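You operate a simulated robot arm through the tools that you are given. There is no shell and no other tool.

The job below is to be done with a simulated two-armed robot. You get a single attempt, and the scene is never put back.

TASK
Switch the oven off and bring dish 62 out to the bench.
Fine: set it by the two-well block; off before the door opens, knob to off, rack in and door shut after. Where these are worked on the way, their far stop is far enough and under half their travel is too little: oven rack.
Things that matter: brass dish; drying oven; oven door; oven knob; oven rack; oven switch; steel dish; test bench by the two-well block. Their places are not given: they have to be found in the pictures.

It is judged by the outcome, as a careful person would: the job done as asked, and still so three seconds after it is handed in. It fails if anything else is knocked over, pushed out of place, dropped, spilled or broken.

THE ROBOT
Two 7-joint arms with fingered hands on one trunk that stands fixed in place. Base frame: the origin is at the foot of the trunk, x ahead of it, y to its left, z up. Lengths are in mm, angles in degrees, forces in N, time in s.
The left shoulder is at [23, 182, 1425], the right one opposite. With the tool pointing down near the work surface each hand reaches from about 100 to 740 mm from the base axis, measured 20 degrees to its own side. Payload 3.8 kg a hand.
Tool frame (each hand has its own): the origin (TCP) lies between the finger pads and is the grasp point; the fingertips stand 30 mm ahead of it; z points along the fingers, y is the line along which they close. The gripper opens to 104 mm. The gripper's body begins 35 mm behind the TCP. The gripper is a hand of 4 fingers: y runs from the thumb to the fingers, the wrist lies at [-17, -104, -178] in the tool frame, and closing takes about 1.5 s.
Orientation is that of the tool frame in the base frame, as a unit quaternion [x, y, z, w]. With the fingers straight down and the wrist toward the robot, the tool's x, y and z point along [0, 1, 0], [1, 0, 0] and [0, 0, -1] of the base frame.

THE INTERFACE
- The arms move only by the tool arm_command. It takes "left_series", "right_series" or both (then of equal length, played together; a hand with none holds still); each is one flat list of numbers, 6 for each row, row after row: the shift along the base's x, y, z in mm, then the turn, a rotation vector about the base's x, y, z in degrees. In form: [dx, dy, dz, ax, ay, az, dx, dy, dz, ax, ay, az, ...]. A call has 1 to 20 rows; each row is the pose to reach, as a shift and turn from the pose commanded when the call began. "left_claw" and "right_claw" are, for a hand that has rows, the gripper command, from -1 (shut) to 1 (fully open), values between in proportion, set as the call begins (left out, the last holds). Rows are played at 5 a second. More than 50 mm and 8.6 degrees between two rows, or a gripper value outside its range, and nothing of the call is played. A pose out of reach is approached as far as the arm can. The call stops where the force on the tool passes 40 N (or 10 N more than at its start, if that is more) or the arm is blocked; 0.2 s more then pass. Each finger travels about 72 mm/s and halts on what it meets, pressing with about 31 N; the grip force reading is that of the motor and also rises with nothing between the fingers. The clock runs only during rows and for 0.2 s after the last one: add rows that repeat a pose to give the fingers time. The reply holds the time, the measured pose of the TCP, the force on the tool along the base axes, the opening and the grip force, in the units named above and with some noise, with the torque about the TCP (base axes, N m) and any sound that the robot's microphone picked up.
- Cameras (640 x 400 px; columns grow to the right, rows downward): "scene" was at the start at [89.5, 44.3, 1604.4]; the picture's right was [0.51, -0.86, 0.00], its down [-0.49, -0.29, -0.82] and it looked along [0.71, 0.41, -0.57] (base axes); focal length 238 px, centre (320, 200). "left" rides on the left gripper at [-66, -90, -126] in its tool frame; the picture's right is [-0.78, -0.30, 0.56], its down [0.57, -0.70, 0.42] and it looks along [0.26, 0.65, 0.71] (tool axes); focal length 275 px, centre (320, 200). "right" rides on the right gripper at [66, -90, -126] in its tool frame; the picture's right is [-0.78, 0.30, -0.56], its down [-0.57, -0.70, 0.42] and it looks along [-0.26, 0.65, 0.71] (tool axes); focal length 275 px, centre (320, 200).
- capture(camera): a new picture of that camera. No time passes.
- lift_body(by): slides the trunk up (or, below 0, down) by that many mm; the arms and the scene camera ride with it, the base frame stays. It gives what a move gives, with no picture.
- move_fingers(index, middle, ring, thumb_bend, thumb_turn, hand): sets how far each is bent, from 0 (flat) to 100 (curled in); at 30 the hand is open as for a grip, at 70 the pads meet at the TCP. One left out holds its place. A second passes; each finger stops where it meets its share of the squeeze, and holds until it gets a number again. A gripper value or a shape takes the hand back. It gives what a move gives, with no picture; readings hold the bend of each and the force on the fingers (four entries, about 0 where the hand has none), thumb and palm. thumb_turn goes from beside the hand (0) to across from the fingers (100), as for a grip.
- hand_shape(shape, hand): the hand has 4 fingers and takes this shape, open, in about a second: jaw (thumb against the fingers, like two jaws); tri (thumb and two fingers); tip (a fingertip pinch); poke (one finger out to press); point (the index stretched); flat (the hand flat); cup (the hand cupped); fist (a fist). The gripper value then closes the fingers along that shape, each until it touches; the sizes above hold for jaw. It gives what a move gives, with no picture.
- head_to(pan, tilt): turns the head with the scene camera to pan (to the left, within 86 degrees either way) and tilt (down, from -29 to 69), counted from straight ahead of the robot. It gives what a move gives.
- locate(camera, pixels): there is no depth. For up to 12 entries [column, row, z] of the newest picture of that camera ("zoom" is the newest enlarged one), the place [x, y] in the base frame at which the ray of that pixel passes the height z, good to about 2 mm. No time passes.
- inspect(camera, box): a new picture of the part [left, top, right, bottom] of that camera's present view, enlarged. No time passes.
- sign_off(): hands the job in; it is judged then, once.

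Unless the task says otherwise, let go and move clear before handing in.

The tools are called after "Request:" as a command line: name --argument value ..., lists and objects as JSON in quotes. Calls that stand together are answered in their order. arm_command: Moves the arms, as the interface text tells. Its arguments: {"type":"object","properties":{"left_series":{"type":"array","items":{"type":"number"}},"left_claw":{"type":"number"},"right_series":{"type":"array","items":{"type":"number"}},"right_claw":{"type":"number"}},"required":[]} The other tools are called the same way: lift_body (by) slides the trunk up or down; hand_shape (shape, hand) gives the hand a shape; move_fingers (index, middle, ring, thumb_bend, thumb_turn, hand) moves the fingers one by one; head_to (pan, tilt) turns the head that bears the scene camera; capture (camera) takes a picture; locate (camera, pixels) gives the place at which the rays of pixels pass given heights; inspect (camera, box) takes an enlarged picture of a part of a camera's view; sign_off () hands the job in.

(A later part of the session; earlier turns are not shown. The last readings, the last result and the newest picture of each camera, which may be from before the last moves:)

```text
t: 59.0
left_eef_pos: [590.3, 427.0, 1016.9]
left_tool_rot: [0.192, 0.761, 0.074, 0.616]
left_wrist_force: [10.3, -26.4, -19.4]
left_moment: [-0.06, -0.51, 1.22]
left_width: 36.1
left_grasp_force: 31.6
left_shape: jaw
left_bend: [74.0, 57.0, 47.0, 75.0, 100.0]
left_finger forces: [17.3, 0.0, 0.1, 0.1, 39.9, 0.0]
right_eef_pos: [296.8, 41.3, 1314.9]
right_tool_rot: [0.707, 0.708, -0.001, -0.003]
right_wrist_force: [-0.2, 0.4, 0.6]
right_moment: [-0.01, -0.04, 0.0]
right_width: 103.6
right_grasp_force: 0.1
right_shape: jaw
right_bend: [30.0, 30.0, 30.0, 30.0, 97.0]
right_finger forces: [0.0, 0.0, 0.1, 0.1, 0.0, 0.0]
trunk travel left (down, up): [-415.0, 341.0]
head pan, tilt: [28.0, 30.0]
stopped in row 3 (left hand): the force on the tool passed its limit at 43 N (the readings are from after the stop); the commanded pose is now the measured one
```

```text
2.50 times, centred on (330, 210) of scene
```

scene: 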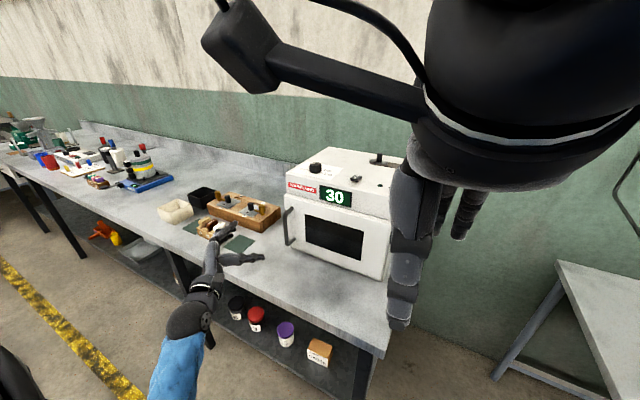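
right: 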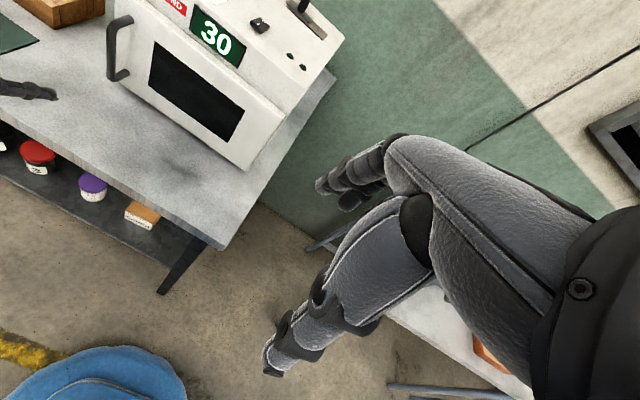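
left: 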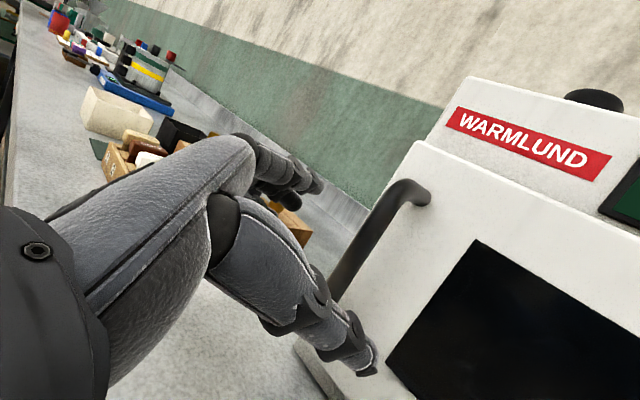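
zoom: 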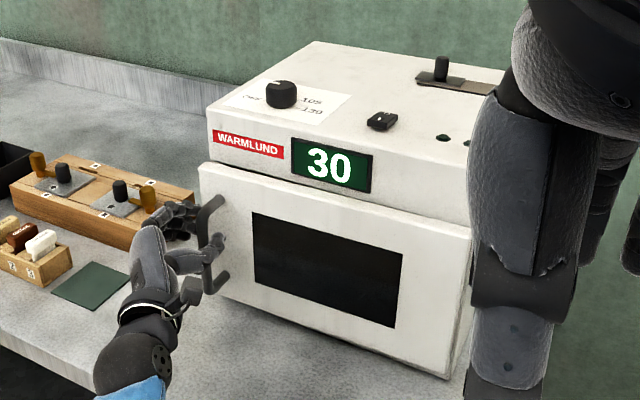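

The stop was mostly sideways force (−26 N in y) from an unbalanced squeeze rather than pull. I shift the hand a little along −y/−z to centre the bar, then check the forces.

Request:
arm_command --left_series '[0, -4, -2, 0, 0, 0, 0, -8, -4, 0, 0, 0, 0, -8, -4, 0, 0, 0, 0, -8, -4, 0, 0, 0]'

Request:
inspect --camera "right" --box '[20, 0, 180, 120]'

Request:
inspect --camera "left" --box '[240, 120, 480, 360]'

```text
t: 60.0
left_eef_pos: [590.4, 427.8, 1018.1]
left_tool_rot: [0.194, 0.76, 0.084, 0.614]
left_wrist_force: [10.1, -27.4, -20.9]
left_moment: [-0.12, -0.26, 0.98]
left_width: 36.1
left_grasp_force: 31.5
left_shape: jaw
left_bend: [74.0, 57.0, 47.0, 75.0, 100.0]
left_finger forces: [14.1, 0.0, 0.1, 0.1, 41.1, 0.0]
right_eef_pos: [298.7, 40.3, 1314.9]
right_tool_rot: [0.706, 0.708, 0.0, -0.002]
right_wrist_force: [-0.1, -0.7, -0.7]
right_moment: [-0.02, 0.02, 0.02]
right_width: 103.6
right_grasp_force: 0.1
right_shape: jaw
right_bend: [30.0, 30.0, 30.0, 30.0, 97.0]
right_finger forces: [0.1, 0.0, 0.0, 0.0, 0.0, 0.0]
trunk travel left (down, up): [-415.0, 341.0]
head pan, tilt: [28.0, 30.0]
```

```text
3.33 times, centred on (100, 60) of right
```

zoom: 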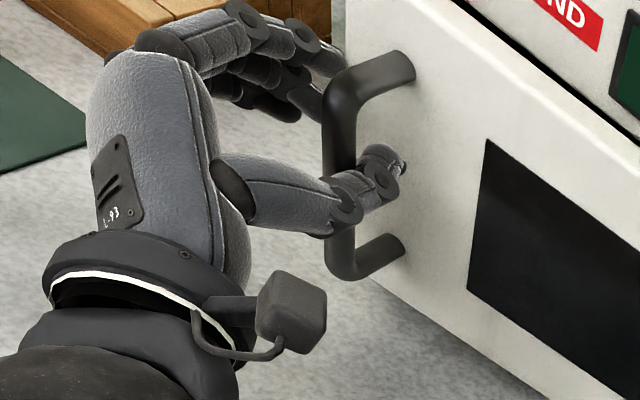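

```text
1.67 times, centred on (360, 240) of left
```

zoom: 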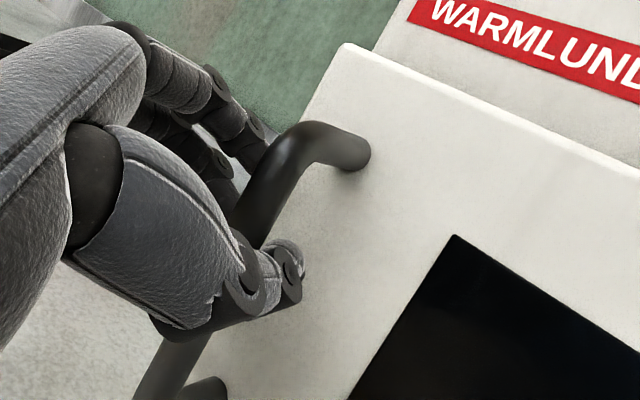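

The door has started to open (gap along its top edge, right zoom), but the squeeze wastes the force budget. I'll keep the thumb hooked behind the bar and relax the fingers, then pull with the hook.

Request:
move_fingers --hand "left" --index 45 --middle 45 --ring 45 --thumb_bend 76

Request:
inspect --camera "right" --box '[20, 0, 180, 120]'

```text
t: 61.0
left_eef_pos: [589.0, 428.1, 1019.4]
left_tool_rot: [0.195, 0.758, 0.086, 0.617]
left_wrist_force: [5.6, -24.9, -13.6]
left_moment: [-0.01, -0.15, 0.24]
left_width: 50.2
left_grasp_force: 12.6
left_shape: fingers
left_bend: [45.0, 45.0, 45.0, 61.0, 100.0]
left_finger forces: [0.0, 0.0, 0.0, 0.1, 25.5, 0.0]
right_eef_pos: [297.6, 40.5, 1316.5]
right_tool_rot: [0.706, 0.708, 0.0, -0.002]
right_wrist_force: [0.0, -0.1, 0.0]
right_moment: [0.01, 0.01, 0.04]
right_width: 103.4
right_grasp_force: 0.1
right_shape: jaw
right_bend: [30.0, 30.0, 30.0, 30.0, 97.0]
right_finger forces: [0.0, 0.0, 0.0, 0.1, 0.0, 0.0]
trunk travel left (down, up): [-415.0, 341.0]
head pan, tilt: [28.0, 30.0]
```

```text
3.33 times, centred on (100, 60) of right
```

zoom: 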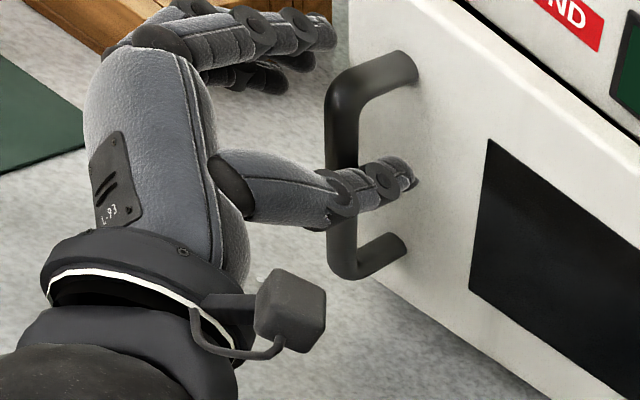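

The arm isn't following −y commands, as if something blocks it. I look at the left arm from the head camera.

Request:
head_to --pan 50 --tilt 50

Request:
capture --camera "scene"

Request:
capture --camera "right"

```text
t: 61.8
left_eef_pos: [589.4, 429.0, 1021.8]
left_tool_rot: [0.194, 0.759, 0.086, 0.616]
left_wrist_force: [7.1, -25.6, -12.9]
left_moment: [-0.04, -0.15, 0.25]
left_width: 50.1
left_grasp_force: 13.3
left_shape: fingers
left_bend: [45.0, 45.0, 45.0, 61.0, 100.0]
left_finger forces: [0.1, 0.1, 0.0, 0.0, 25.8, 0.1]
right_eef_pos: [295.9, 40.4, 1316.4]
right_tool_rot: [0.706, 0.708, 0.0, -0.001]
right_wrist_force: [-0.4, 0.3, 0.0]
right_moment: [0.01, -0.03, -0.02]
right_width: 103.6
right_grasp_force: 0.1
right_shape: jaw
right_bend: [30.0, 30.0, 30.0, 30.0, 97.0]
right_finger forces: [0.1, 0.0, 0.1, 0.0, 0.0, 0.1]
trunk travel left (down, up): [-415.0, 341.0]
head pan, tilt: [50.0, 50.0]
```

```text
taken
```

scene: 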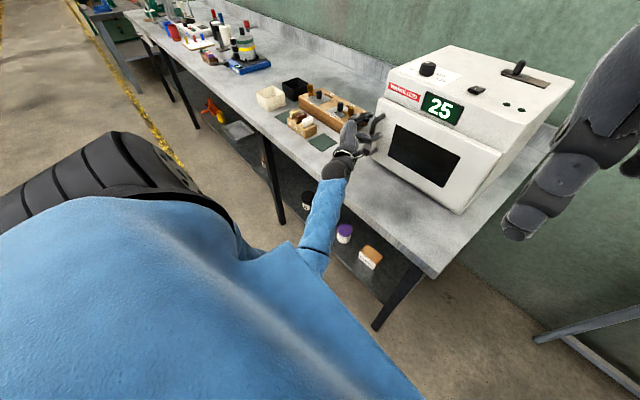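

```text
taken
```

right: 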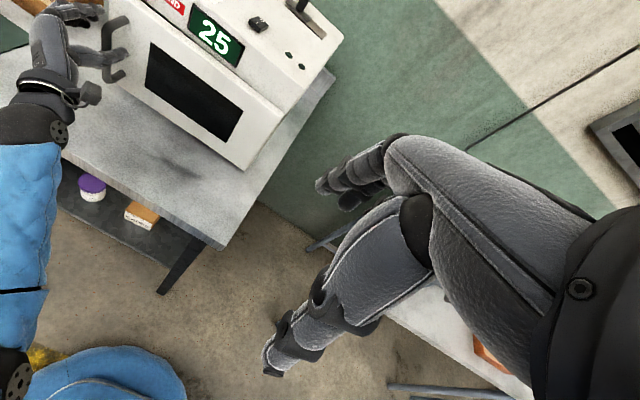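

The forearm is clear of everything, so the odd forces came from the off-centre squeeze. I open the thumb to unload the hand and see where it really is.

Request:
move_fingers --hand "left" --thumb_bend 40

Request:
inspect --camera "right" --box '[20, 0, 180, 120]'

Request:
inspect --camera "scene" --box '[300, 60, 480, 220]'

```text
t: 62.8
left_eef_pos: [585.9, 433.4, 1022.1]
left_tool_rot: [0.192, 0.757, 0.088, 0.619]
left_wrist_force: [0.2, -0.5, -0.5]
left_moment: [0.01, 0.0, -0.01]
left_width: 73.1
left_grasp_force: 0.0
left_shape: fingers
left_bend: [45.0, 45.0, 45.0, 40.0, 100.0]
left_finger forces: [0.0, 0.1, 0.1, 0.0, 0.0, 0.0]
right_eef_pos: [295.6, 42.5, 1314.9]
right_tool_rot: [0.707, 0.708, 0.0, -0.002]
right_wrist_force: [0.0, -0.3, 0.6]
right_moment: [0.0, 0.02, -0.01]
right_width: 103.6
right_grasp_force: 0.0
right_shape: jaw
right_bend: [30.0, 30.0, 30.0, 30.0, 97.0]
right_finger forces: [0.0, 0.1, 0.1, 0.0, 0.0, 0.0]
trunk travel left (down, up): [-415.0, 341.0]
head pan, tilt: [50.0, 50.0]
```

```text
3.33 times, centred on (100, 60) of right
```

zoom: 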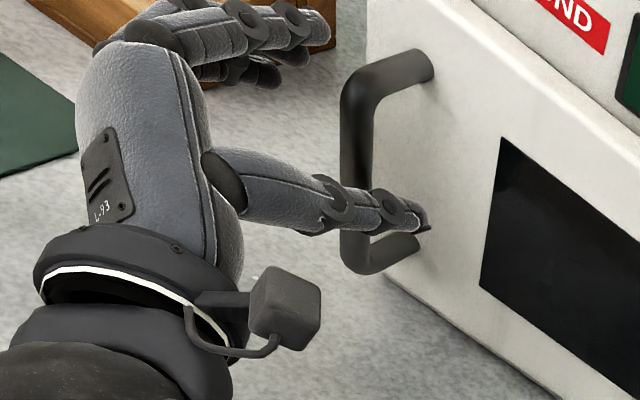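

```text
2.50 times, centred on (390, 140) of scene
```

zoom: 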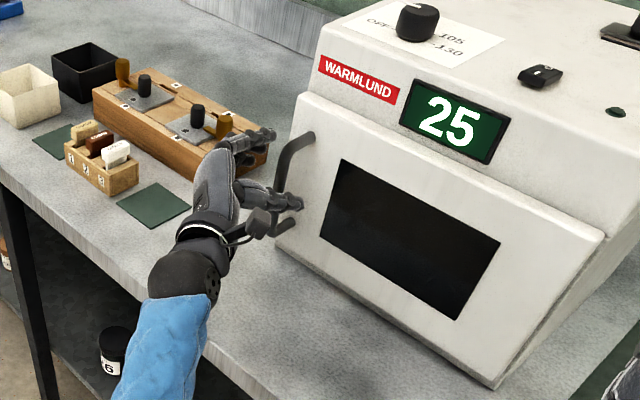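

The whole view sprang back, so it was the trunk flexing: the door hasn't opened, and the bar slipped toward the fingertips. I open the hand and go about 12 mm deeper so the fingers and thumb can wrap behind the bar.

Request:
arm_command --left_series '[0, -5, -6, 0, 0, 0, 0, -9, -10, 0, 0, 0, 12, -9, -12, 0, 0, 0, 20, -9, -13, 0, 0, 0, 26, -9, -14, 0, 0, 0, 26, -9, -14, 0, 0, 0]' --left_claw 1

Request:
inspect --camera "right" --box '[20, 0, 180, 120]'

Request:
inspect --camera "scene" --box '[320, 80, 440, 200]'

```text
t: 64.2
left_eef_pos: [611.8, 418.0, 1005.3]
left_tool_rot: [0.189, 0.758, 0.083, 0.619]
left_wrist_force: [0.4, 0.2, -1.5]
left_moment: [0.01, -0.02, 0.02]
left_width: 103.8
left_grasp_force: 0.0
left_shape: jaw
left_bend: [30.0, 30.0, 30.0, 30.0, 97.0]
left_finger forces: [0.0, 0.0, 0.1, 0.0, 0.1, 0.1]
right_eef_pos: [295.4, 43.5, 1316.2]
right_tool_rot: [0.706, 0.708, 0.0, 0.0]
right_wrist_force: [-0.1, 0.1, 0.4]
right_moment: [-0.03, 0.02, -0.02]
right_width: 103.3
right_grasp_force: 0.0
right_shape: jaw
right_bend: [30.0, 30.0, 30.0, 30.0, 97.0]
right_finger forces: [0.1, 0.0, 0.0, 0.0, 0.0, 0.0]
trunk travel left (down, up): [-415.0, 341.0]
head pan, tilt: [50.0, 50.0]
```

```text
3.33 times, centred on (100, 60) of right
```

zoom: 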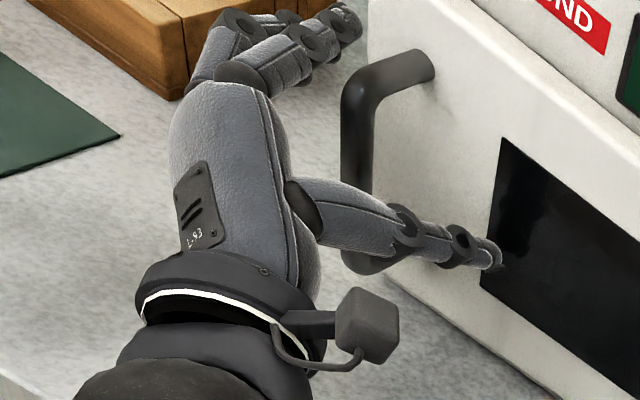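

```text
3.33 times, centred on (380, 140) of scene
```

zoom: 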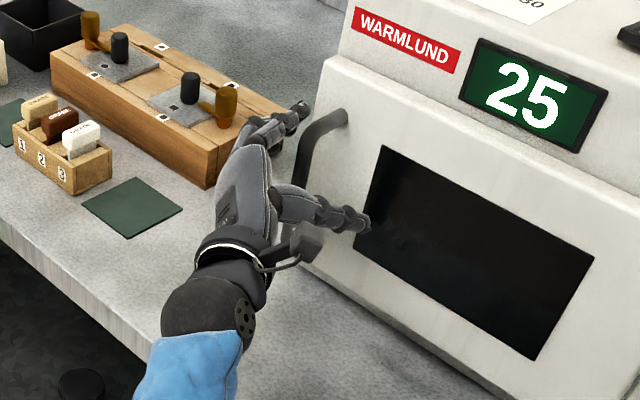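

I centre slightly (+4 y, +10 z) and close.

Request:
arm_command --left_series '[0, 4, 10, 0, 0, 0, 0, 4, 10, 0, 0, 0]'

Request:
arm_command --left_series '[0, 0, 0, 0, 0, 0, 0, 0, 0, 0, 0, 0, 0, 0, 0, 0, 0, 0, 0, 0, 0, 0, 0, 0, 0, 0, 0, 0, 0, 0, 0, 0, 0, 0, 0, 0, 0, 0, 0, 0, 0, 0]' --left_claw -1

Request:
inspect --camera "right" --box '[20, 0, 180, 120]'

Request:
inspect --camera "left" --box '[240, 120, 480, 360]'

```text
t: 64.8
left_eef_pos: [611.6, 421.1, 1014.9]
left_tool_rot: [0.19, 0.758, 0.082, 0.618]
left_wrist_force: [0.6, 0.1, -0.2]
left_moment: [0.0, -0.02, -0.01]
left_width: 103.5
left_grasp_force: 0.1
left_shape: jaw
left_bend: [30.0, 30.0, 30.0, 30.0, 97.0]
left_finger forces: [0.0, 0.1, 0.0, 0.0, 0.0, 0.0]
right_eef_pos: [295.9, 43.8, 1316.7]
right_tool_rot: [0.706, 0.708, 0.0, 0.0]
right_wrist_force: [0.1, -0.3, 0.6]
right_moment: [0.01, 0.01, 0.0]
right_width: 103.3
right_grasp_force: 0.1
right_shape: jaw
right_bend: [30.0, 30.0, 30.0, 30.0, 97.0]
right_finger forces: [0.1, 0.1, 0.1, 0.1, 0.0, 0.0]
trunk travel left (down, up): [-415.0, 341.0]
head pan, tilt: [50.0, 50.0]
```

```text
t: 66.4
left_eef_pos: [608.4, 426.1, 1015.6]
left_tool_rot: [0.187, 0.757, 0.082, 0.62]
left_wrist_force: [-16.6, 17.8, 3.6]
left_moment: [-0.04, 0.03, 0.45]
left_width: 37.8
left_grasp_force: 31.7
left_shape: jaw
left_bend: [73.0, 53.0, 57.0, 83.0, 100.0]
left_finger forces: [20.6, 14.0, 0.1, 0.0, 34.2, 0.1]
right_eef_pos: [291.4, 46.4, 1317.8]
right_tool_rot: [0.707, 0.707, 0.0, 0.001]
right_wrist_force: [-0.2, 0.5, -0.6]
right_moment: [0.01, 0.01, 0.03]
right_width: 103.4
right_grasp_force: 0.0
right_shape: jaw
right_bend: [30.0, 30.0, 30.0, 30.0, 97.0]
right_finger forces: [0.0, 0.0, 0.0, 0.0, 0.0, 0.1]
trunk travel left (down, up): [-415.0, 341.0]
head pan, tilt: [50.0, 50.0]
```

```text
3.33 times, centred on (100, 60) of right
```

zoom: 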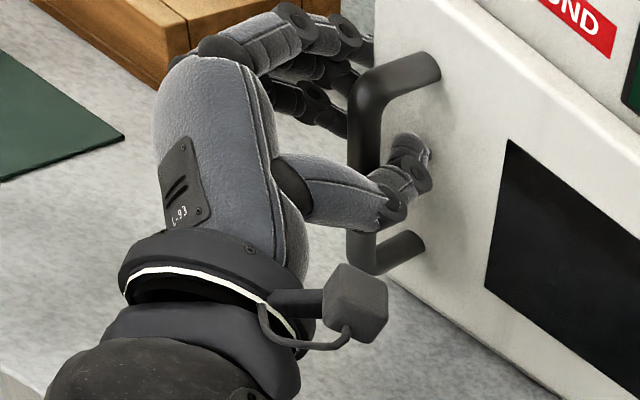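

```text
1.67 times, centred on (360, 240) of left
```

zoom: 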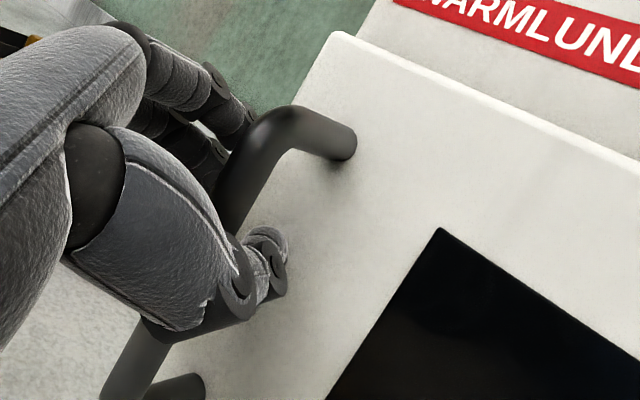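

Thumb and index are wrapped around the bar, with tips lightly touching the door. I pull straight back along the arc.

Request:
arm_command --left_series '[-4, 3, 0, 0, 0, 0, -10, 3, 0, 0, 0, 0, -16, 2, 0, 0, 0, 0.5, -22, 1, 0, 0, 0, 1, -28, 0, 0, 0, 0, 1.5, -34, -2, 0, 0, 0, 2, -40, -4, 0, 0, 0, 3, -40, -4, 0, 0, 0, 3]'

Request:
inspect --camera "right" --box '[20, 0, 180, 120]'

Request:
inspect --camera "scene" --box '[320, 60, 500, 220]'

```text
t: 67.5
left_eef_pos: [598.1, 432.2, 1020.1]
left_tool_rot: [0.194, 0.762, 0.093, 0.61]
left_wrist_force: [6.6, -17.3, -23.4]
left_moment: [-0.03, -0.23, 1.24]
left_width: 36.3
left_grasp_force: 30.7
left_shape: jaw
left_bend: [74.0, 59.0, 57.0, 79.0, 100.0]
left_finger forces: [16.0, 7.3, 0.0, 0.1, 46.0, 0.1]
right_eef_pos: [297.1, 43.3, 1316.6]
right_tool_rot: [0.707, 0.707, 0.001, -0.002]
right_wrist_force: [-0.8, 0.4, -0.7]
right_moment: [0.03, -0.03, 0.01]
right_width: 103.3
right_grasp_force: 0.1
right_shape: jaw
right_bend: [30.0, 30.0, 30.0, 30.0, 97.0]
right_finger forces: [0.0, 0.0, 0.0, 0.0, 0.0, 0.0]
trunk travel left (down, up): [-415.0, 341.0]
head pan, tilt: [50.0, 50.0]
stopped in row 5 (left hand): the force on the tool passed its limit at 43 N (the readings are from after the stop); the commanded pose is now the measured one
```

```text
3.33 times, centred on (100, 60) of right
```

zoom: 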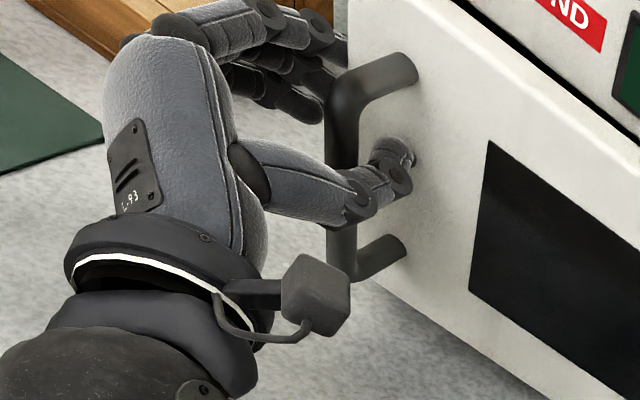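

```text
2.50 times, centred on (410, 140) of scene
```

zoom: 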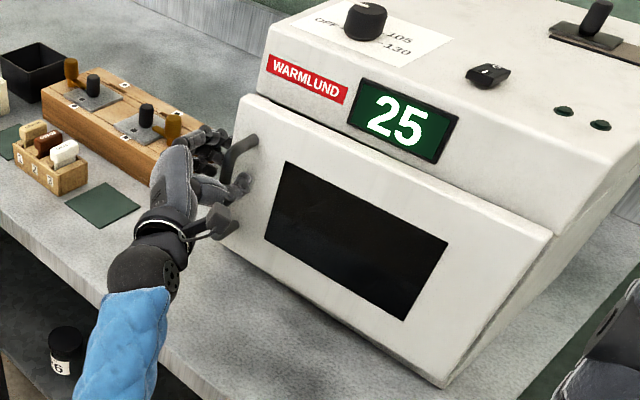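

The pull is wasted because the hand pulls at right angles to its closing line and slides. I'll back off, turn the hand about 35° so the fingers go behind the bar (a proper hook), and level out the roll.

Request:
arm_command --left_series '[0, 0, 0, 0, 0, 0, 0, 0, 0, 0, 0, 0, 0, 0, 0, 0, 0, 0, -10, 1, 2, 0, 0, 0, -40, 4, 9, 0, 0, 0, -85, 9, 0, 0, 0, 0, -100, 30, 0, 0, 0, 0]' --left_claw 1

Request:
arm_command --left_series '[0, 8, -2, -4.2, -0.5, -5.1, 0, 15, -4, -8.4, -1, -10.2, 0, 22, -6, -12.6, -1.5, -15.4, 0, 30, -8, -16.9, -2, -20.5, 0, 38, -10, -21.1, -2.6, -25.7, 0, 45, -12, -25.3, -3.1, -30.8, 0, 45, -12, -25.3, -3.1, -30.8]' --left_claw -0.15

Request:
capture --camera "scene"

Request:
capture --camera "left"

Request:
capture --camera "right"

```text
t: 69.1
left_eef_pos: [498.2, 469.1, 1035.5]
left_tool_rot: [0.194, 0.752, 0.103, 0.622]
left_wrist_force: [0.3, 0.0, -0.7]
left_moment: [0.02, 0.01, 0.0]
left_width: 103.9
left_grasp_force: 0.0
left_shape: jaw
left_bend: [30.0, 30.0, 30.0, 30.0, 97.0]
left_finger forces: [0.0, 0.0, 0.0, 0.0, 0.1, 0.1]
right_eef_pos: [294.0, 44.4, 1316.7]
right_tool_rot: [0.706, 0.708, 0.0, 0.0]
right_wrist_force: [-0.5, 0.9, 1.0]
right_moment: [0.01, -0.04, 0.01]
right_width: 103.7
right_grasp_force: 0.0
right_shape: jaw
right_bend: [30.0, 30.0, 30.0, 30.0, 97.0]
right_finger forces: [0.1, 0.1, 0.0, 0.0, 0.0, 0.1]
trunk travel left (down, up): [-415.0, 341.0]
head pan, tilt: [50.0, 50.0]
```

```text
t: 70.7
left_eef_pos: [496.5, 508.8, 1014.3]
left_tool_rot: [0.242, 0.667, -0.232, 0.665]
left_wrist_force: [0.1, 0.4, 0.9]
left_moment: [-0.01, 0.0, -0.05]
left_width: 44.6
left_grasp_force: 0.1
left_shape: jaw
left_bend: [74.0, 48.0, 44.0, 71.0, 100.0]
left_finger forces: [0.0, 0.0, 0.0, 0.0, 0.0, 0.1]
right_eef_pos: [294.9, 43.3, 1316.4]
right_tool_rot: [0.706, 0.708, 0.001, 0.0]
right_wrist_force: [0.3, -0.4, -0.1]
right_moment: [-0.03, -0.02, -0.04]
right_width: 103.9
right_grasp_force: 0.0
right_shape: jaw
right_bend: [30.0, 30.0, 30.0, 30.0, 97.0]
right_finger forces: [0.0, 0.0, 0.0, 0.1, 0.1, 0.1]
trunk travel left (down, up): [-415.0, 341.0]
head pan, tilt: [50.0, 50.0]
```

```text
taken
```

scene: 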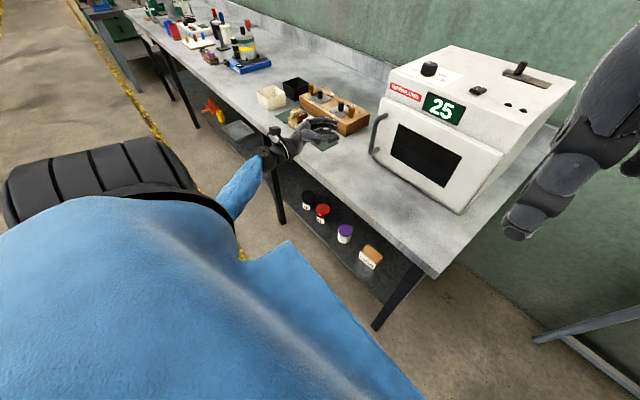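

```text
taken
```

left: 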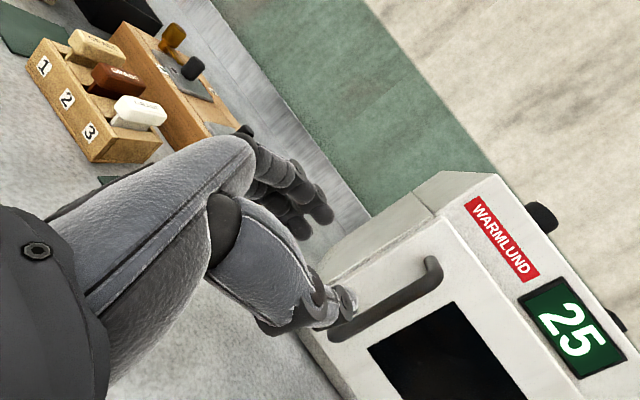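

```text
taken
```

right: 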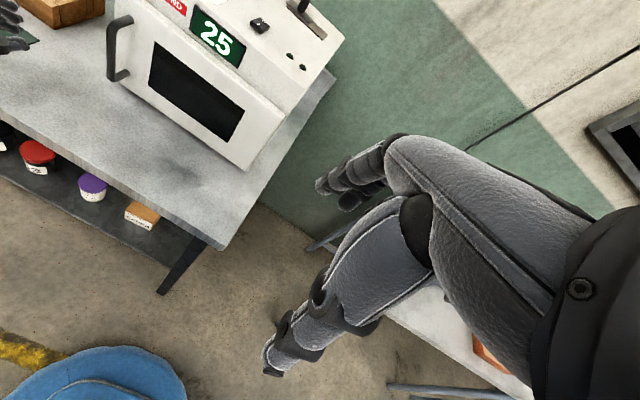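

The hand reached the intended orientation exactly. I set the fingers for a narrow entry behind the bar with the thumb wide, then approach along the finger direction.

Request:
move_fingers --hand "left" --index 55 --middle 55 --ring 55 --thumb_bend 35

Request:
arm_command --left_series '[25, -19, -4, 0, 0, 0, 50, -38, -8, 0, 0, 0, 72, -56, -12, 0, 0, 0, 72, -56, -12, 0, 0, 0]'

Request:
inspect --camera "left" --box '[220, 140, 460, 340]'

Request:
inspect --camera "right" --box '[20, 0, 180, 120]'

Request:
inspect --camera "scene" --box '[320, 80, 440, 200]'

```text
t: 71.7
left_eef_pos: [494.5, 509.5, 1012.9]
left_tool_rot: [0.241, 0.667, -0.231, 0.665]
left_wrist_force: [-0.6, 0.6, -0.3]
left_moment: [0.02, -0.01, 0.0]
left_width: 65.7
left_grasp_force: 0.0
left_shape: fingers
left_bend: [55.0, 55.0, 55.0, 35.0, 100.0]
left_finger forces: [0.0, 0.1, 0.0, 0.0, 0.1, 0.1]
right_eef_pos: [294.7, 43.8, 1315.8]
right_tool_rot: [0.706, 0.709, 0.0, 0.0]
right_wrist_force: [0.3, 0.3, 0.7]
right_moment: [0.03, 0.01, 0.02]
right_width: 103.8
right_grasp_force: 0.0
right_shape: jaw
right_bend: [30.0, 30.0, 30.0, 30.0, 97.0]
right_finger forces: [0.0, 0.0, 0.1, 0.1, 0.0, 0.1]
trunk travel left (down, up): [-415.0, 341.0]
head pan, tilt: [50.0, 50.0]
```

```text
t: 72.7
left_eef_pos: [565.9, 454.2, 1000.2]
left_tool_rot: [0.241, 0.667, -0.231, 0.666]
left_wrist_force: [0.4, -0.6, 0.3]
left_moment: [0.01, 0.02, 0.0]
left_width: 66.1
left_grasp_force: 0.0
left_shape: fingers
left_bend: [55.0, 55.0, 55.0, 35.0, 100.0]
left_finger forces: [0.0, 0.0, 0.1, 0.1, 0.0, 0.0]
right_eef_pos: [294.3, 43.4, 1315.9]
right_tool_rot: [0.706, 0.708, 0.0, 0.0]
right_wrist_force: [-0.5, -0.1, -0.8]
right_moment: [0.03, 0.02, 0.01]
right_width: 103.4
right_grasp_force: 0.1
right_shape: jaw
right_bend: [30.0, 30.0, 30.0, 30.0, 97.0]
right_finger forces: [0.0, 0.0, 0.0, 0.1, 0.0, 0.0]
trunk travel left (down, up): [-415.0, 341.0]
head pan, tilt: [50.0, 50.0]
```

```text
2.00 times, centred on (340, 240) of left
```

zoom: 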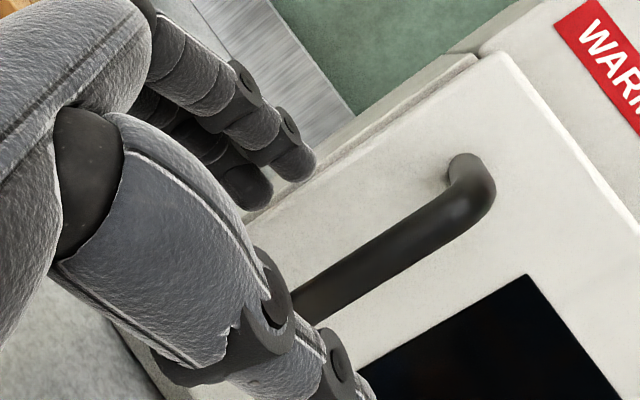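

```text
3.33 times, centred on (100, 60) of right
```

zoom: 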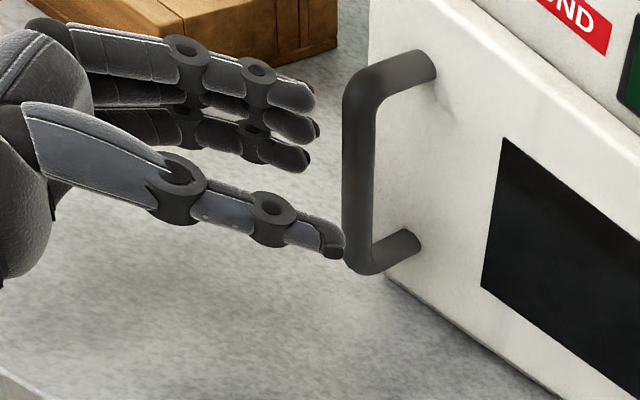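

```text
3.33 times, centred on (380, 140) of scene
```

zoom: 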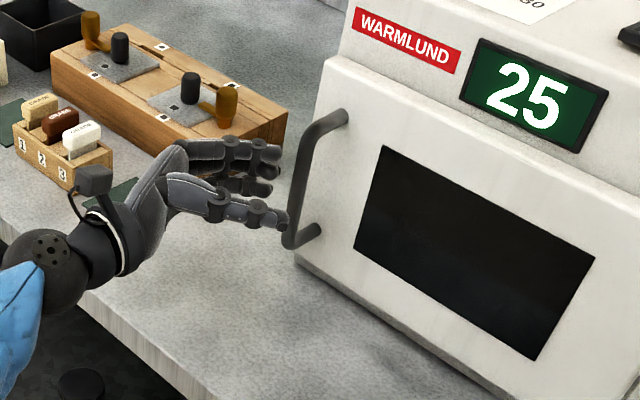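

The fingers are lined up to pass behind the bar with the thumb in front. I move in the remaining ~40 mm.

Request:
arm_command --left_series '[12, -10, 0, 0, 0, 0, 23, -19, 0, 0, 0, 0, 31, -26, 0, 0, 0, 0, 31, -26, 0, 0, 0, 0]'

Request:
inspect --camera "left" --box '[220, 140, 460, 340]'

Request:
inspect --camera "right" --box '[20, 0, 180, 120]'

```text
t: 73.7
left_eef_pos: [594.7, 431.6, 1001.0]
left_tool_rot: [0.239, 0.666, -0.23, 0.668]
left_wrist_force: [-34.4, 17.0, -0.9]
left_moment: [0.12, 0.31, 0.81]
left_width: 57.5
left_grasp_force: 18.3
left_shape: fingers
left_bend: [62.0, 58.0, 57.0, 35.0, 100.0]
left_finger forces: [12.6, 19.5, 4.9, 0.1, 0.1, 0.0]
right_eef_pos: [289.9, 45.5, 1317.4]
right_tool_rot: [0.707, 0.707, 0.0, 0.002]
right_wrist_force: [0.6, -0.4, -0.1]
right_moment: [0.0, 0.02, 0.0]
right_width: 103.8
right_grasp_force: 0.0
right_shape: jaw
right_bend: [30.0, 30.0, 30.0, 30.0, 97.0]
right_finger forces: [0.0, 0.0, 0.0, 0.1, 0.0, 0.0]
trunk travel left (down, up): [-415.0, 341.0]
head pan, tilt: [50.0, 50.0]
```

```text
2.00 times, centred on (340, 240) of left
```

zoom: 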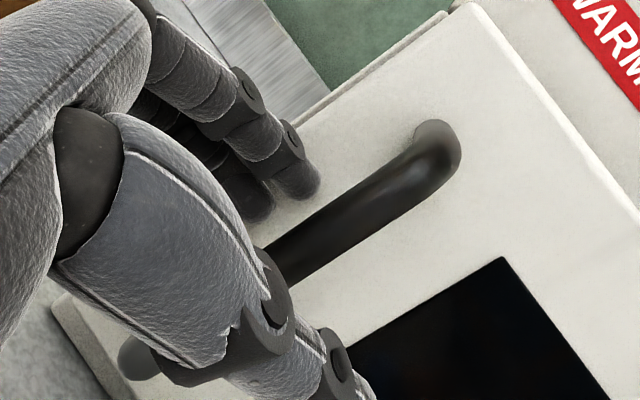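

```text
3.33 times, centred on (100, 60) of right
```

zoom: 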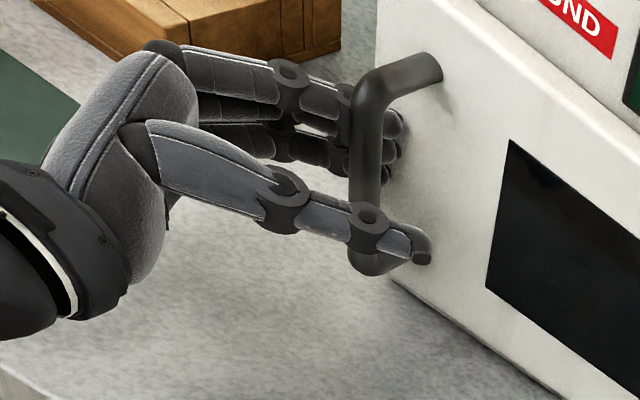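

The fingertips are behind the bar but pressing on the door (35 N). I back off ~7 mm and curl the fingers around the bar with the thumb closing in front.

Request:
arm_command --left_series '[-5, 1, 0, 0, 0, 0, -8, 2, 0, 0, 0, 0, -8, 2, 0, 0, 0, 0]'

Request:
move_fingers --hand "left" --index 80 --middle 80 --ring 80 --thumb_bend 60

Request:
inspect --camera "left" --box '[220, 140, 460, 340]'

Request:
inspect --camera "right" --box '[20, 0, 180, 120]'

```text
t: 74.5
left_eef_pos: [591.8, 425.6, 1002.0]
left_tool_rot: [0.244, 0.666, -0.234, 0.665]
left_wrist_force: [-8.5, -1.5, 0.4]
left_moment: [0.02, -0.03, 0.06]
left_width: 61.3
left_grasp_force: 4.1
left_shape: fingers
left_bend: [59.0, 57.0, 55.0, 35.0, 100.0]
left_finger forces: [3.5, 4.3, 0.0, 0.0, 0.1, 0.0]
right_eef_pos: [294.2, 42.8, 1316.4]
right_tool_rot: [0.707, 0.708, 0.0, -0.001]
right_wrist_force: [0.7, 0.1, -0.3]
right_moment: [-0.01, 0.03, 0.02]
right_width: 103.8
right_grasp_force: 0.1
right_shape: jaw
right_bend: [30.0, 30.0, 30.0, 30.0, 97.0]
right_finger forces: [0.0, 0.1, 0.0, 0.0, 0.0, 0.0]
trunk travel left (down, up): [-415.0, 341.0]
head pan, tilt: [50.0, 50.0]
```

```text
t: 75.5
left_eef_pos: [591.0, 426.4, 1000.5]
left_tool_rot: [0.243, 0.667, -0.232, 0.665]
left_wrist_force: [2.4, -11.2, -1.9]
left_moment: [0.02, -0.13, 0.14]
left_width: 13.9
left_grasp_force: 9.7
left_shape: fingers
left_bend: [79.0, 79.0, 79.0, 55.0, 100.0]
left_finger forces: [2.7, 1.8, 3.3, 0.0, 10.4, 0.1]
right_eef_pos: [295.4, 42.9, 1315.8]
right_tool_rot: [0.707, 0.707, 0.0, -0.001]
right_wrist_force: [0.1, 0.3, 0.1]
right_moment: [0.01, 0.01, 0.02]
right_width: 103.8
right_grasp_force: 0.0
right_shape: jaw
right_bend: [30.0, 30.0, 30.0, 30.0, 97.0]
right_finger forces: [0.0, 0.0, 0.0, 0.1, 0.0, 0.0]
trunk travel left (down, up): [-415.0, 341.0]
head pan, tilt: [50.0, 50.0]
```

```text
2.00 times, centred on (340, 240) of left
```

zoom: 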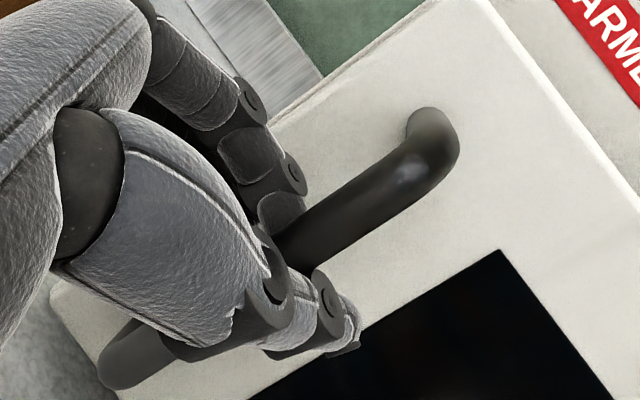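

```text
3.33 times, centred on (100, 60) of right
```

zoom: 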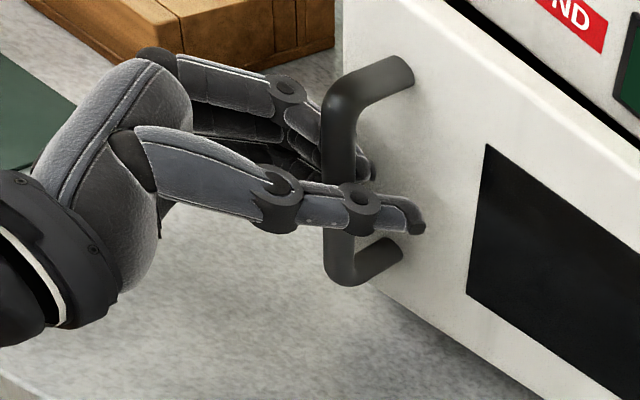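

The fingers are hooked behind the bar, forces are low and a gap has opened above the door. I keep pulling along the arc.

Request:
arm_command --left_series '[-10, -1, 0, 0, 0, 0, -20, -3, 0, 0, 0, 0, -32, -6, 0, 0, 0, 0, -44, -10, 0, 0, 0, 0, -56, -14, 0, 0, 0, 0, -56, -14, 0, 0, 0, 0]'

Request:
inspect --camera "right" --box '[0, 0, 200, 140]'

Request:
capture --camera "scene"

```text
t: 76.9
left_eef_pos: [535.3, 412.2, 1000.0]
left_tool_rot: [0.243, 0.667, -0.233, 0.665]
left_wrist_force: [7.3, -17.0, -0.1]
left_moment: [0.04, -0.07, 0.35]
left_width: 16.4
left_grasp_force: 9.5
left_shape: fingers
left_bend: [79.0, 80.0, 79.0, 53.0, 99.0]
left_finger forces: [2.3, 1.3, 2.1, 0.0, 12.7, 0.0]
right_eef_pos: [296.3, 40.6, 1315.9]
right_tool_rot: [0.707, 0.708, 0.0, -0.003]
right_wrist_force: [-0.1, 0.6, 0.2]
right_moment: [-0.01, 0.0, 0.01]
right_width: 103.9
right_grasp_force: 0.1
right_shape: jaw
right_bend: [30.0, 30.0, 30.0, 30.0, 97.0]
right_finger forces: [0.0, 0.0, 0.1, 0.0, 0.0, 0.0]
trunk travel left (down, up): [-415.0, 341.0]
head pan, tilt: [50.0, 50.0]
```

```text
2.86 times, centred on (100, 70) of right
```

zoom: 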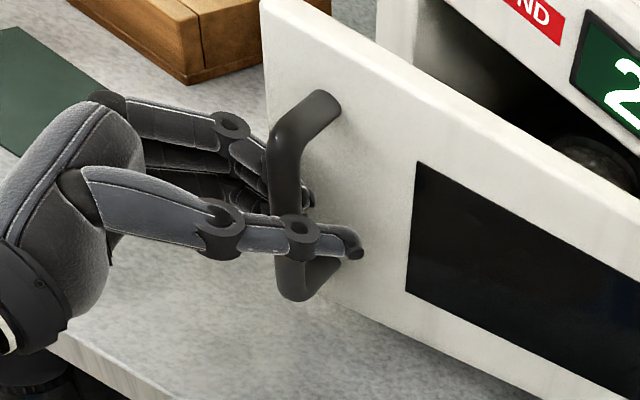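

```text
taken
```

scene: 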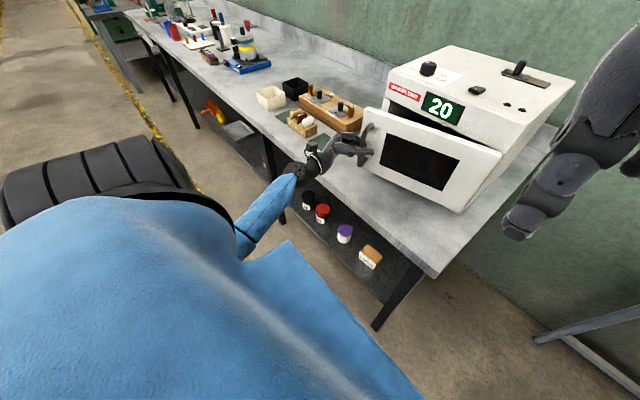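

The door is swinging open (≈12°, interior visible). I continue along the arc to about 45°.

Request:
arm_command --left_series '[-20, -11, 0, 0, 0, 0, -39, -21, 0, 0, 0, 0, -58, -32, 0, 0, 0, 2, -76, -45, 0, 0, 0, 4, -93, -58, 0, 0, 0, 6, -109, -73, 0, 0, 0, 8, -126, -91, 0, 0, 0, 10, -140, -110, 0, 0, 0, 12, -140, -110, 0, 0, 0, 12]'

Request:
capture --camera "right"

Request:
head_to --pan 30 --tilt 45

Request:
capture --camera "scene"

```text
t: 78.9
left_eef_pos: [392.9, 317.6, 1001.0]
left_tool_rot: [0.19, 0.692, -0.147, 0.681]
left_wrist_force: [-18.2, 21.8, -14.9]
left_moment: [-0.52, 0.58, 1.76]
left_width: 13.1
left_grasp_force: 39.6
left_shape: fingers
left_bend: [79.0, 76.0, 80.0, 58.0, 100.0]
left_finger forces: [12.0, 64.9, 0.1, 0.1, 2.0, 0.1]
right_eef_pos: [293.2, 47.6, 1315.4]
right_tool_rot: [0.706, 0.708, 0.0, 0.001]
right_wrist_force: [-1.1, 0.3, 0.7]
right_moment: [0.05, 0.0, 0.0]
right_width: 103.7
right_grasp_force: 0.1
right_shape: jaw
right_bend: [30.0, 30.0, 30.0, 30.0, 97.0]
right_finger forces: [0.0, 0.0, 0.0, 0.0, 0.1, 0.1]
trunk travel left (down, up): [-415.0, 341.0]
head pan, tilt: [50.0, 50.0]
```

```text
taken
```

right: 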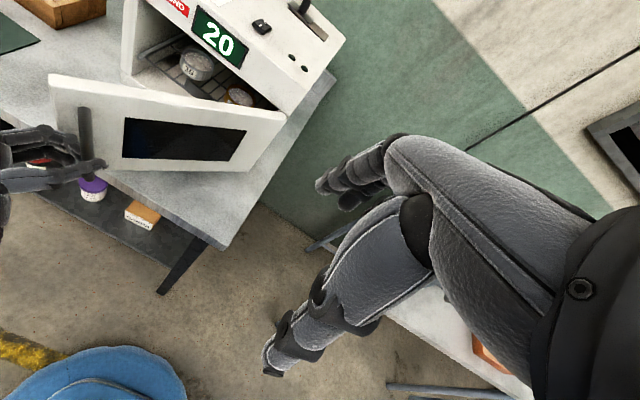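

```text
t: 79.7
left_eef_pos: [393.0, 316.2, 1000.7]
left_tool_rot: [0.189, 0.692, -0.148, 0.681]
left_wrist_force: [-18.8, 21.5, -10.5]
left_moment: [-0.21, 0.49, 1.78]
left_width: 13.1
left_grasp_force: 39.2
left_shape: fingers
left_bend: [78.0, 76.0, 80.0, 58.0, 100.0]
left_finger forces: [11.5, 64.2, 0.0, 0.1, 1.8, 0.1]
right_eef_pos: [292.3, 48.4, 1317.3]
right_tool_rot: [0.707, 0.708, 0.0, 0.002]
right_wrist_force: [0.3, 0.3, -0.1]
right_moment: [0.02, 0.0, -0.01]
right_width: 103.6
right_grasp_force: 0.1
right_shape: jaw
right_bend: [30.0, 30.0, 30.0, 30.0, 97.0]
right_finger forces: [0.0, 0.0, 0.0, 0.1, 0.1, 0.0]
trunk travel left (down, up): [-415.0, 341.0]
head pan, tilt: [30.0, 45.0]
```

```text
taken
```

scene: 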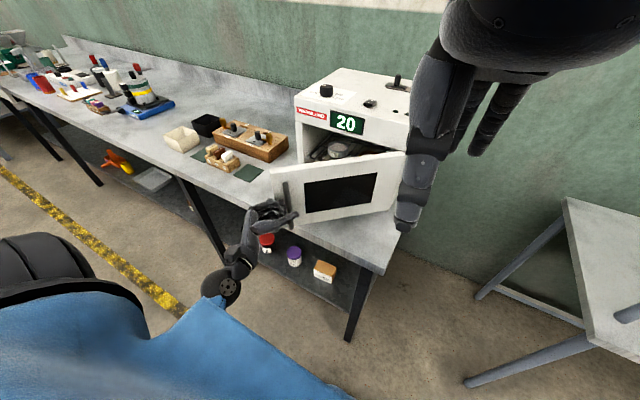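

The door is about 40° open and two dishes are visible on the rack inside. I relax the fingers and slide the hand out of the handle along the door's plane.

Request:
move_fingers --hand "left" --index 60 --middle 60 --ring 60 --thumb_bend 35

Request:
arm_command --left_series '[-6, 8, 0, 0, 0, 0, -16, 20, 0, 0, 0, 0, -32, 36, 0, 0, 0, 0, -50, 56, 0, 0, 0, 0, -75, 75, 0, 0, 0, 0, -75, 75, 0, 0, 0, 0]'

Request:
capture --camera "right"

Request:
capture --camera "scene"

Request:
inspect --camera "right" --box '[120, 20, 280, 120]'

```text
t: 80.7
left_eef_pos: [394.9, 311.3, 1001.9]
left_tool_rot: [0.191, 0.69, -0.152, 0.681]
left_wrist_force: [-14.7, 13.4, 3.5]
left_moment: [0.44, 0.32, 0.27]
left_width: 59.2
left_grasp_force: 12.0
left_shape: fingers
left_bend: [60.0, 62.0, 83.0, 35.0, 100.0]
left_finger forces: [0.1, 4.7, 18.8, 0.1, 0.0, 0.0]
right_eef_pos: [293.1, 44.8, 1316.9]
right_tool_rot: [0.706, 0.708, 0.0, 0.001]
right_wrist_force: [0.3, 0.6, -0.4]
right_moment: [-0.01, 0.02, 0.0]
right_width: 103.8
right_grasp_force: 0.1
right_shape: jaw
right_bend: [30.0, 30.0, 30.0, 30.0, 97.0]
right_finger forces: [0.1, 0.0, 0.0, 0.0, 0.0, 0.0]
trunk travel left (down, up): [-415.0, 341.0]
head pan, tilt: [30.0, 45.0]
```

```text
t: 82.1
left_eef_pos: [320.2, 378.9, 998.7]
left_tool_rot: [0.17, 0.689, -0.161, 0.686]
left_wrist_force: [0.9, 0.1, -0.3]
left_moment: [-0.04, 0.01, 0.0]
left_width: 59.6
left_grasp_force: 0.0
left_shape: fingers
left_bend: [60.0, 60.0, 60.0, 35.0, 100.0]
left_finger forces: [0.0, 0.0, 0.0, 0.0, 0.0, 0.0]
right_eef_pos: [295.4, 42.8, 1316.8]
right_tool_rot: [0.706, 0.708, 0.001, -0.001]
right_wrist_force: [0.1, 0.3, -0.9]
right_moment: [0.02, 0.0, -0.02]
right_width: 103.7
right_grasp_force: 0.0
right_shape: jaw
right_bend: [30.0, 30.0, 30.0, 30.0, 97.0]
right_finger forces: [0.0, 0.0, 0.1, 0.1, 0.0, 0.0]
trunk travel left (down, up): [-415.0, 341.0]
head pan, tilt: [30.0, 45.0]
```

```text
taken
```

right: 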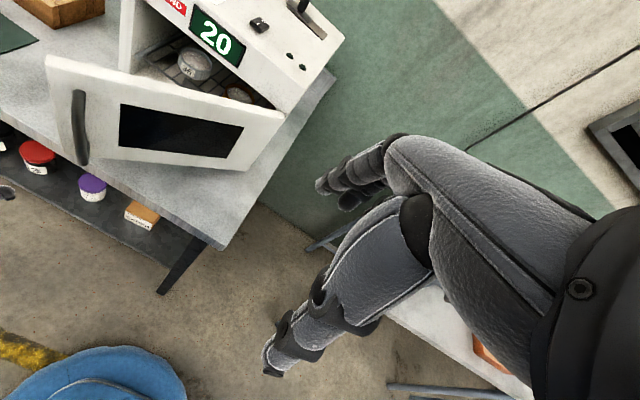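

```text
taken
```

scene: 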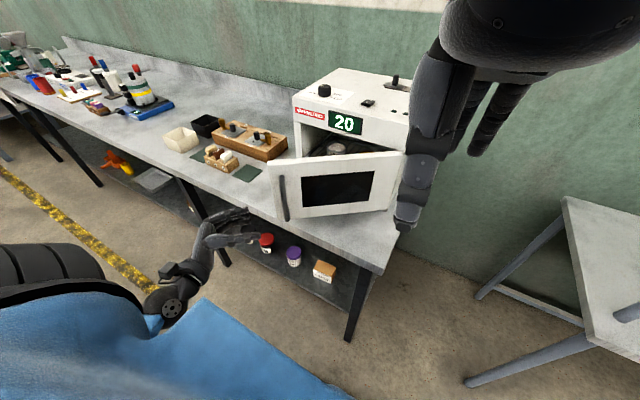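

```text
4.00 times, centred on (200, 70) of right
```

zoom: 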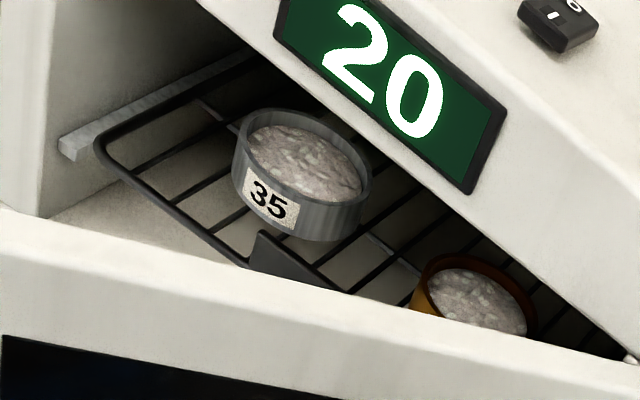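

The steel dish on the left carries 35, so 62 should be the brass dish on the right (label still hidden). The rack has a front tab in the middle. I return the left hand to fingers-down so I can push the door wider from its inner side.

Request:
arm_command --left_series '[0, 8, 20, 6.1, 3.785, -3.74, 0, 16, 40, 12.2, 7.57, -7.48, 0, 24, 60, 18.3, 11.36, -11.22, 0, 32, 80, 24.4, 15.1, -14.95, 0, 40, 100, 30.5, 18.9, -18.7, 0, 48, 120, 36.6, 22.7, -22.4, 0, 56, 140, 42.7, 26.5, -26.2, 0, 64, 160, 48.8, 30.3, -29.9, 0, 72, 180, 54.9, 34.1, -33.6, 0, 80, 200, 61, 37.85, -37.4, 0, 88, 220, 67.1, 41.6, -41.1, 0, 96, 235, 73.2, 45.4, -44.9, 0, 100, 250, 79.3, 49.2, -48.6, 0, 100, 250, 79.3, 49.2, -48.6]' --left_claw 1

Request:
hand_shape --hand "left" --shape "flat"

Request:
capture --camera "left"

Request:
capture --camera "scene"

```text
t: 85.1
left_eef_pos: [322.5, 480.3, 1248.0]
left_tool_rot: [0.707, 0.707, -0.001, -0.001]
left_wrist_force: [-0.2, 0.2, -1.1]
left_moment: [0.0, -0.02, 0.02]
left_width: 103.5
left_grasp_force: 0.1
left_shape: jaw
left_bend: [30.0, 30.0, 30.0, 30.0, 97.0]
left_finger forces: [0.0, 0.0, 0.0, 0.0, 0.0, 0.0]
right_eef_pos: [293.6, 42.8, 1317.1]
right_tool_rot: [0.706, 0.708, 0.0, 0.0]
right_wrist_force: [-0.3, -0.2, -0.8]
right_moment: [0.0, -0.04, -0.01]
right_width: 103.7
right_grasp_force: 0.1
right_shape: jaw
right_bend: [30.0, 30.0, 30.0, 30.0, 97.0]
right_finger forces: [0.0, 0.1, 0.0, 0.0, 0.1, 0.1]
trunk travel left (down, up): [-415.0, 341.0]
head pan, tilt: [30.0, 45.0]
```

```text
t: 86.0
left_eef_pos: [321.4, 478.7, 1250.0]
left_tool_rot: [0.707, 0.707, 0.0, -0.001]
left_wrist_force: [-0.1, 0.4, 0.5]
left_moment: [-0.03, -0.02, -0.02]
left_width: 0.0
left_grasp_force: 0.0
left_shape: flat
left_bend: [0.0, 0.0, 0.0, 39.0, 0.0]
left_finger forces: [0.0, 0.0, 0.0, 0.1, 0.0, 0.1]
right_eef_pos: [294.4, 43.1, 1316.6]
right_tool_rot: [0.706, 0.708, 0.0, 0.0]
right_wrist_force: [0.5, 0.1, 0.3]
right_moment: [-0.01, 0.02, -0.02]
right_width: 103.7
right_grasp_force: 0.1
right_shape: jaw
right_bend: [30.0, 30.0, 30.0, 30.0, 97.0]
right_finger forces: [0.0, 0.1, 0.0, 0.1, 0.0, 0.1]
trunk travel left (down, up): [-415.0, 341.0]
head pan, tilt: [30.0, 45.0]
```

```text
taken
```

left: 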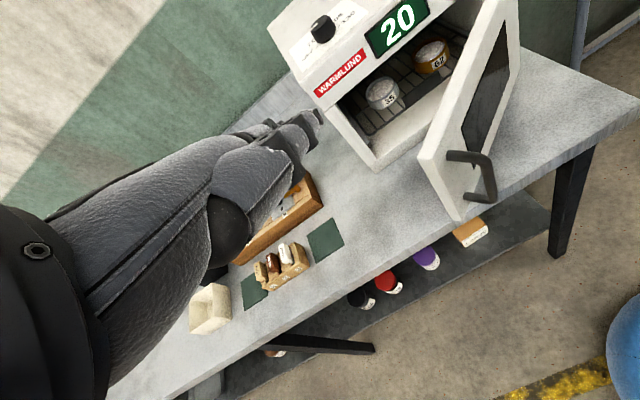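

```text
taken
```

scene: 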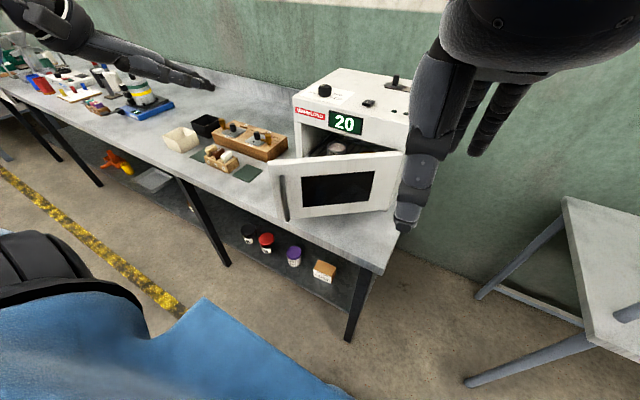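

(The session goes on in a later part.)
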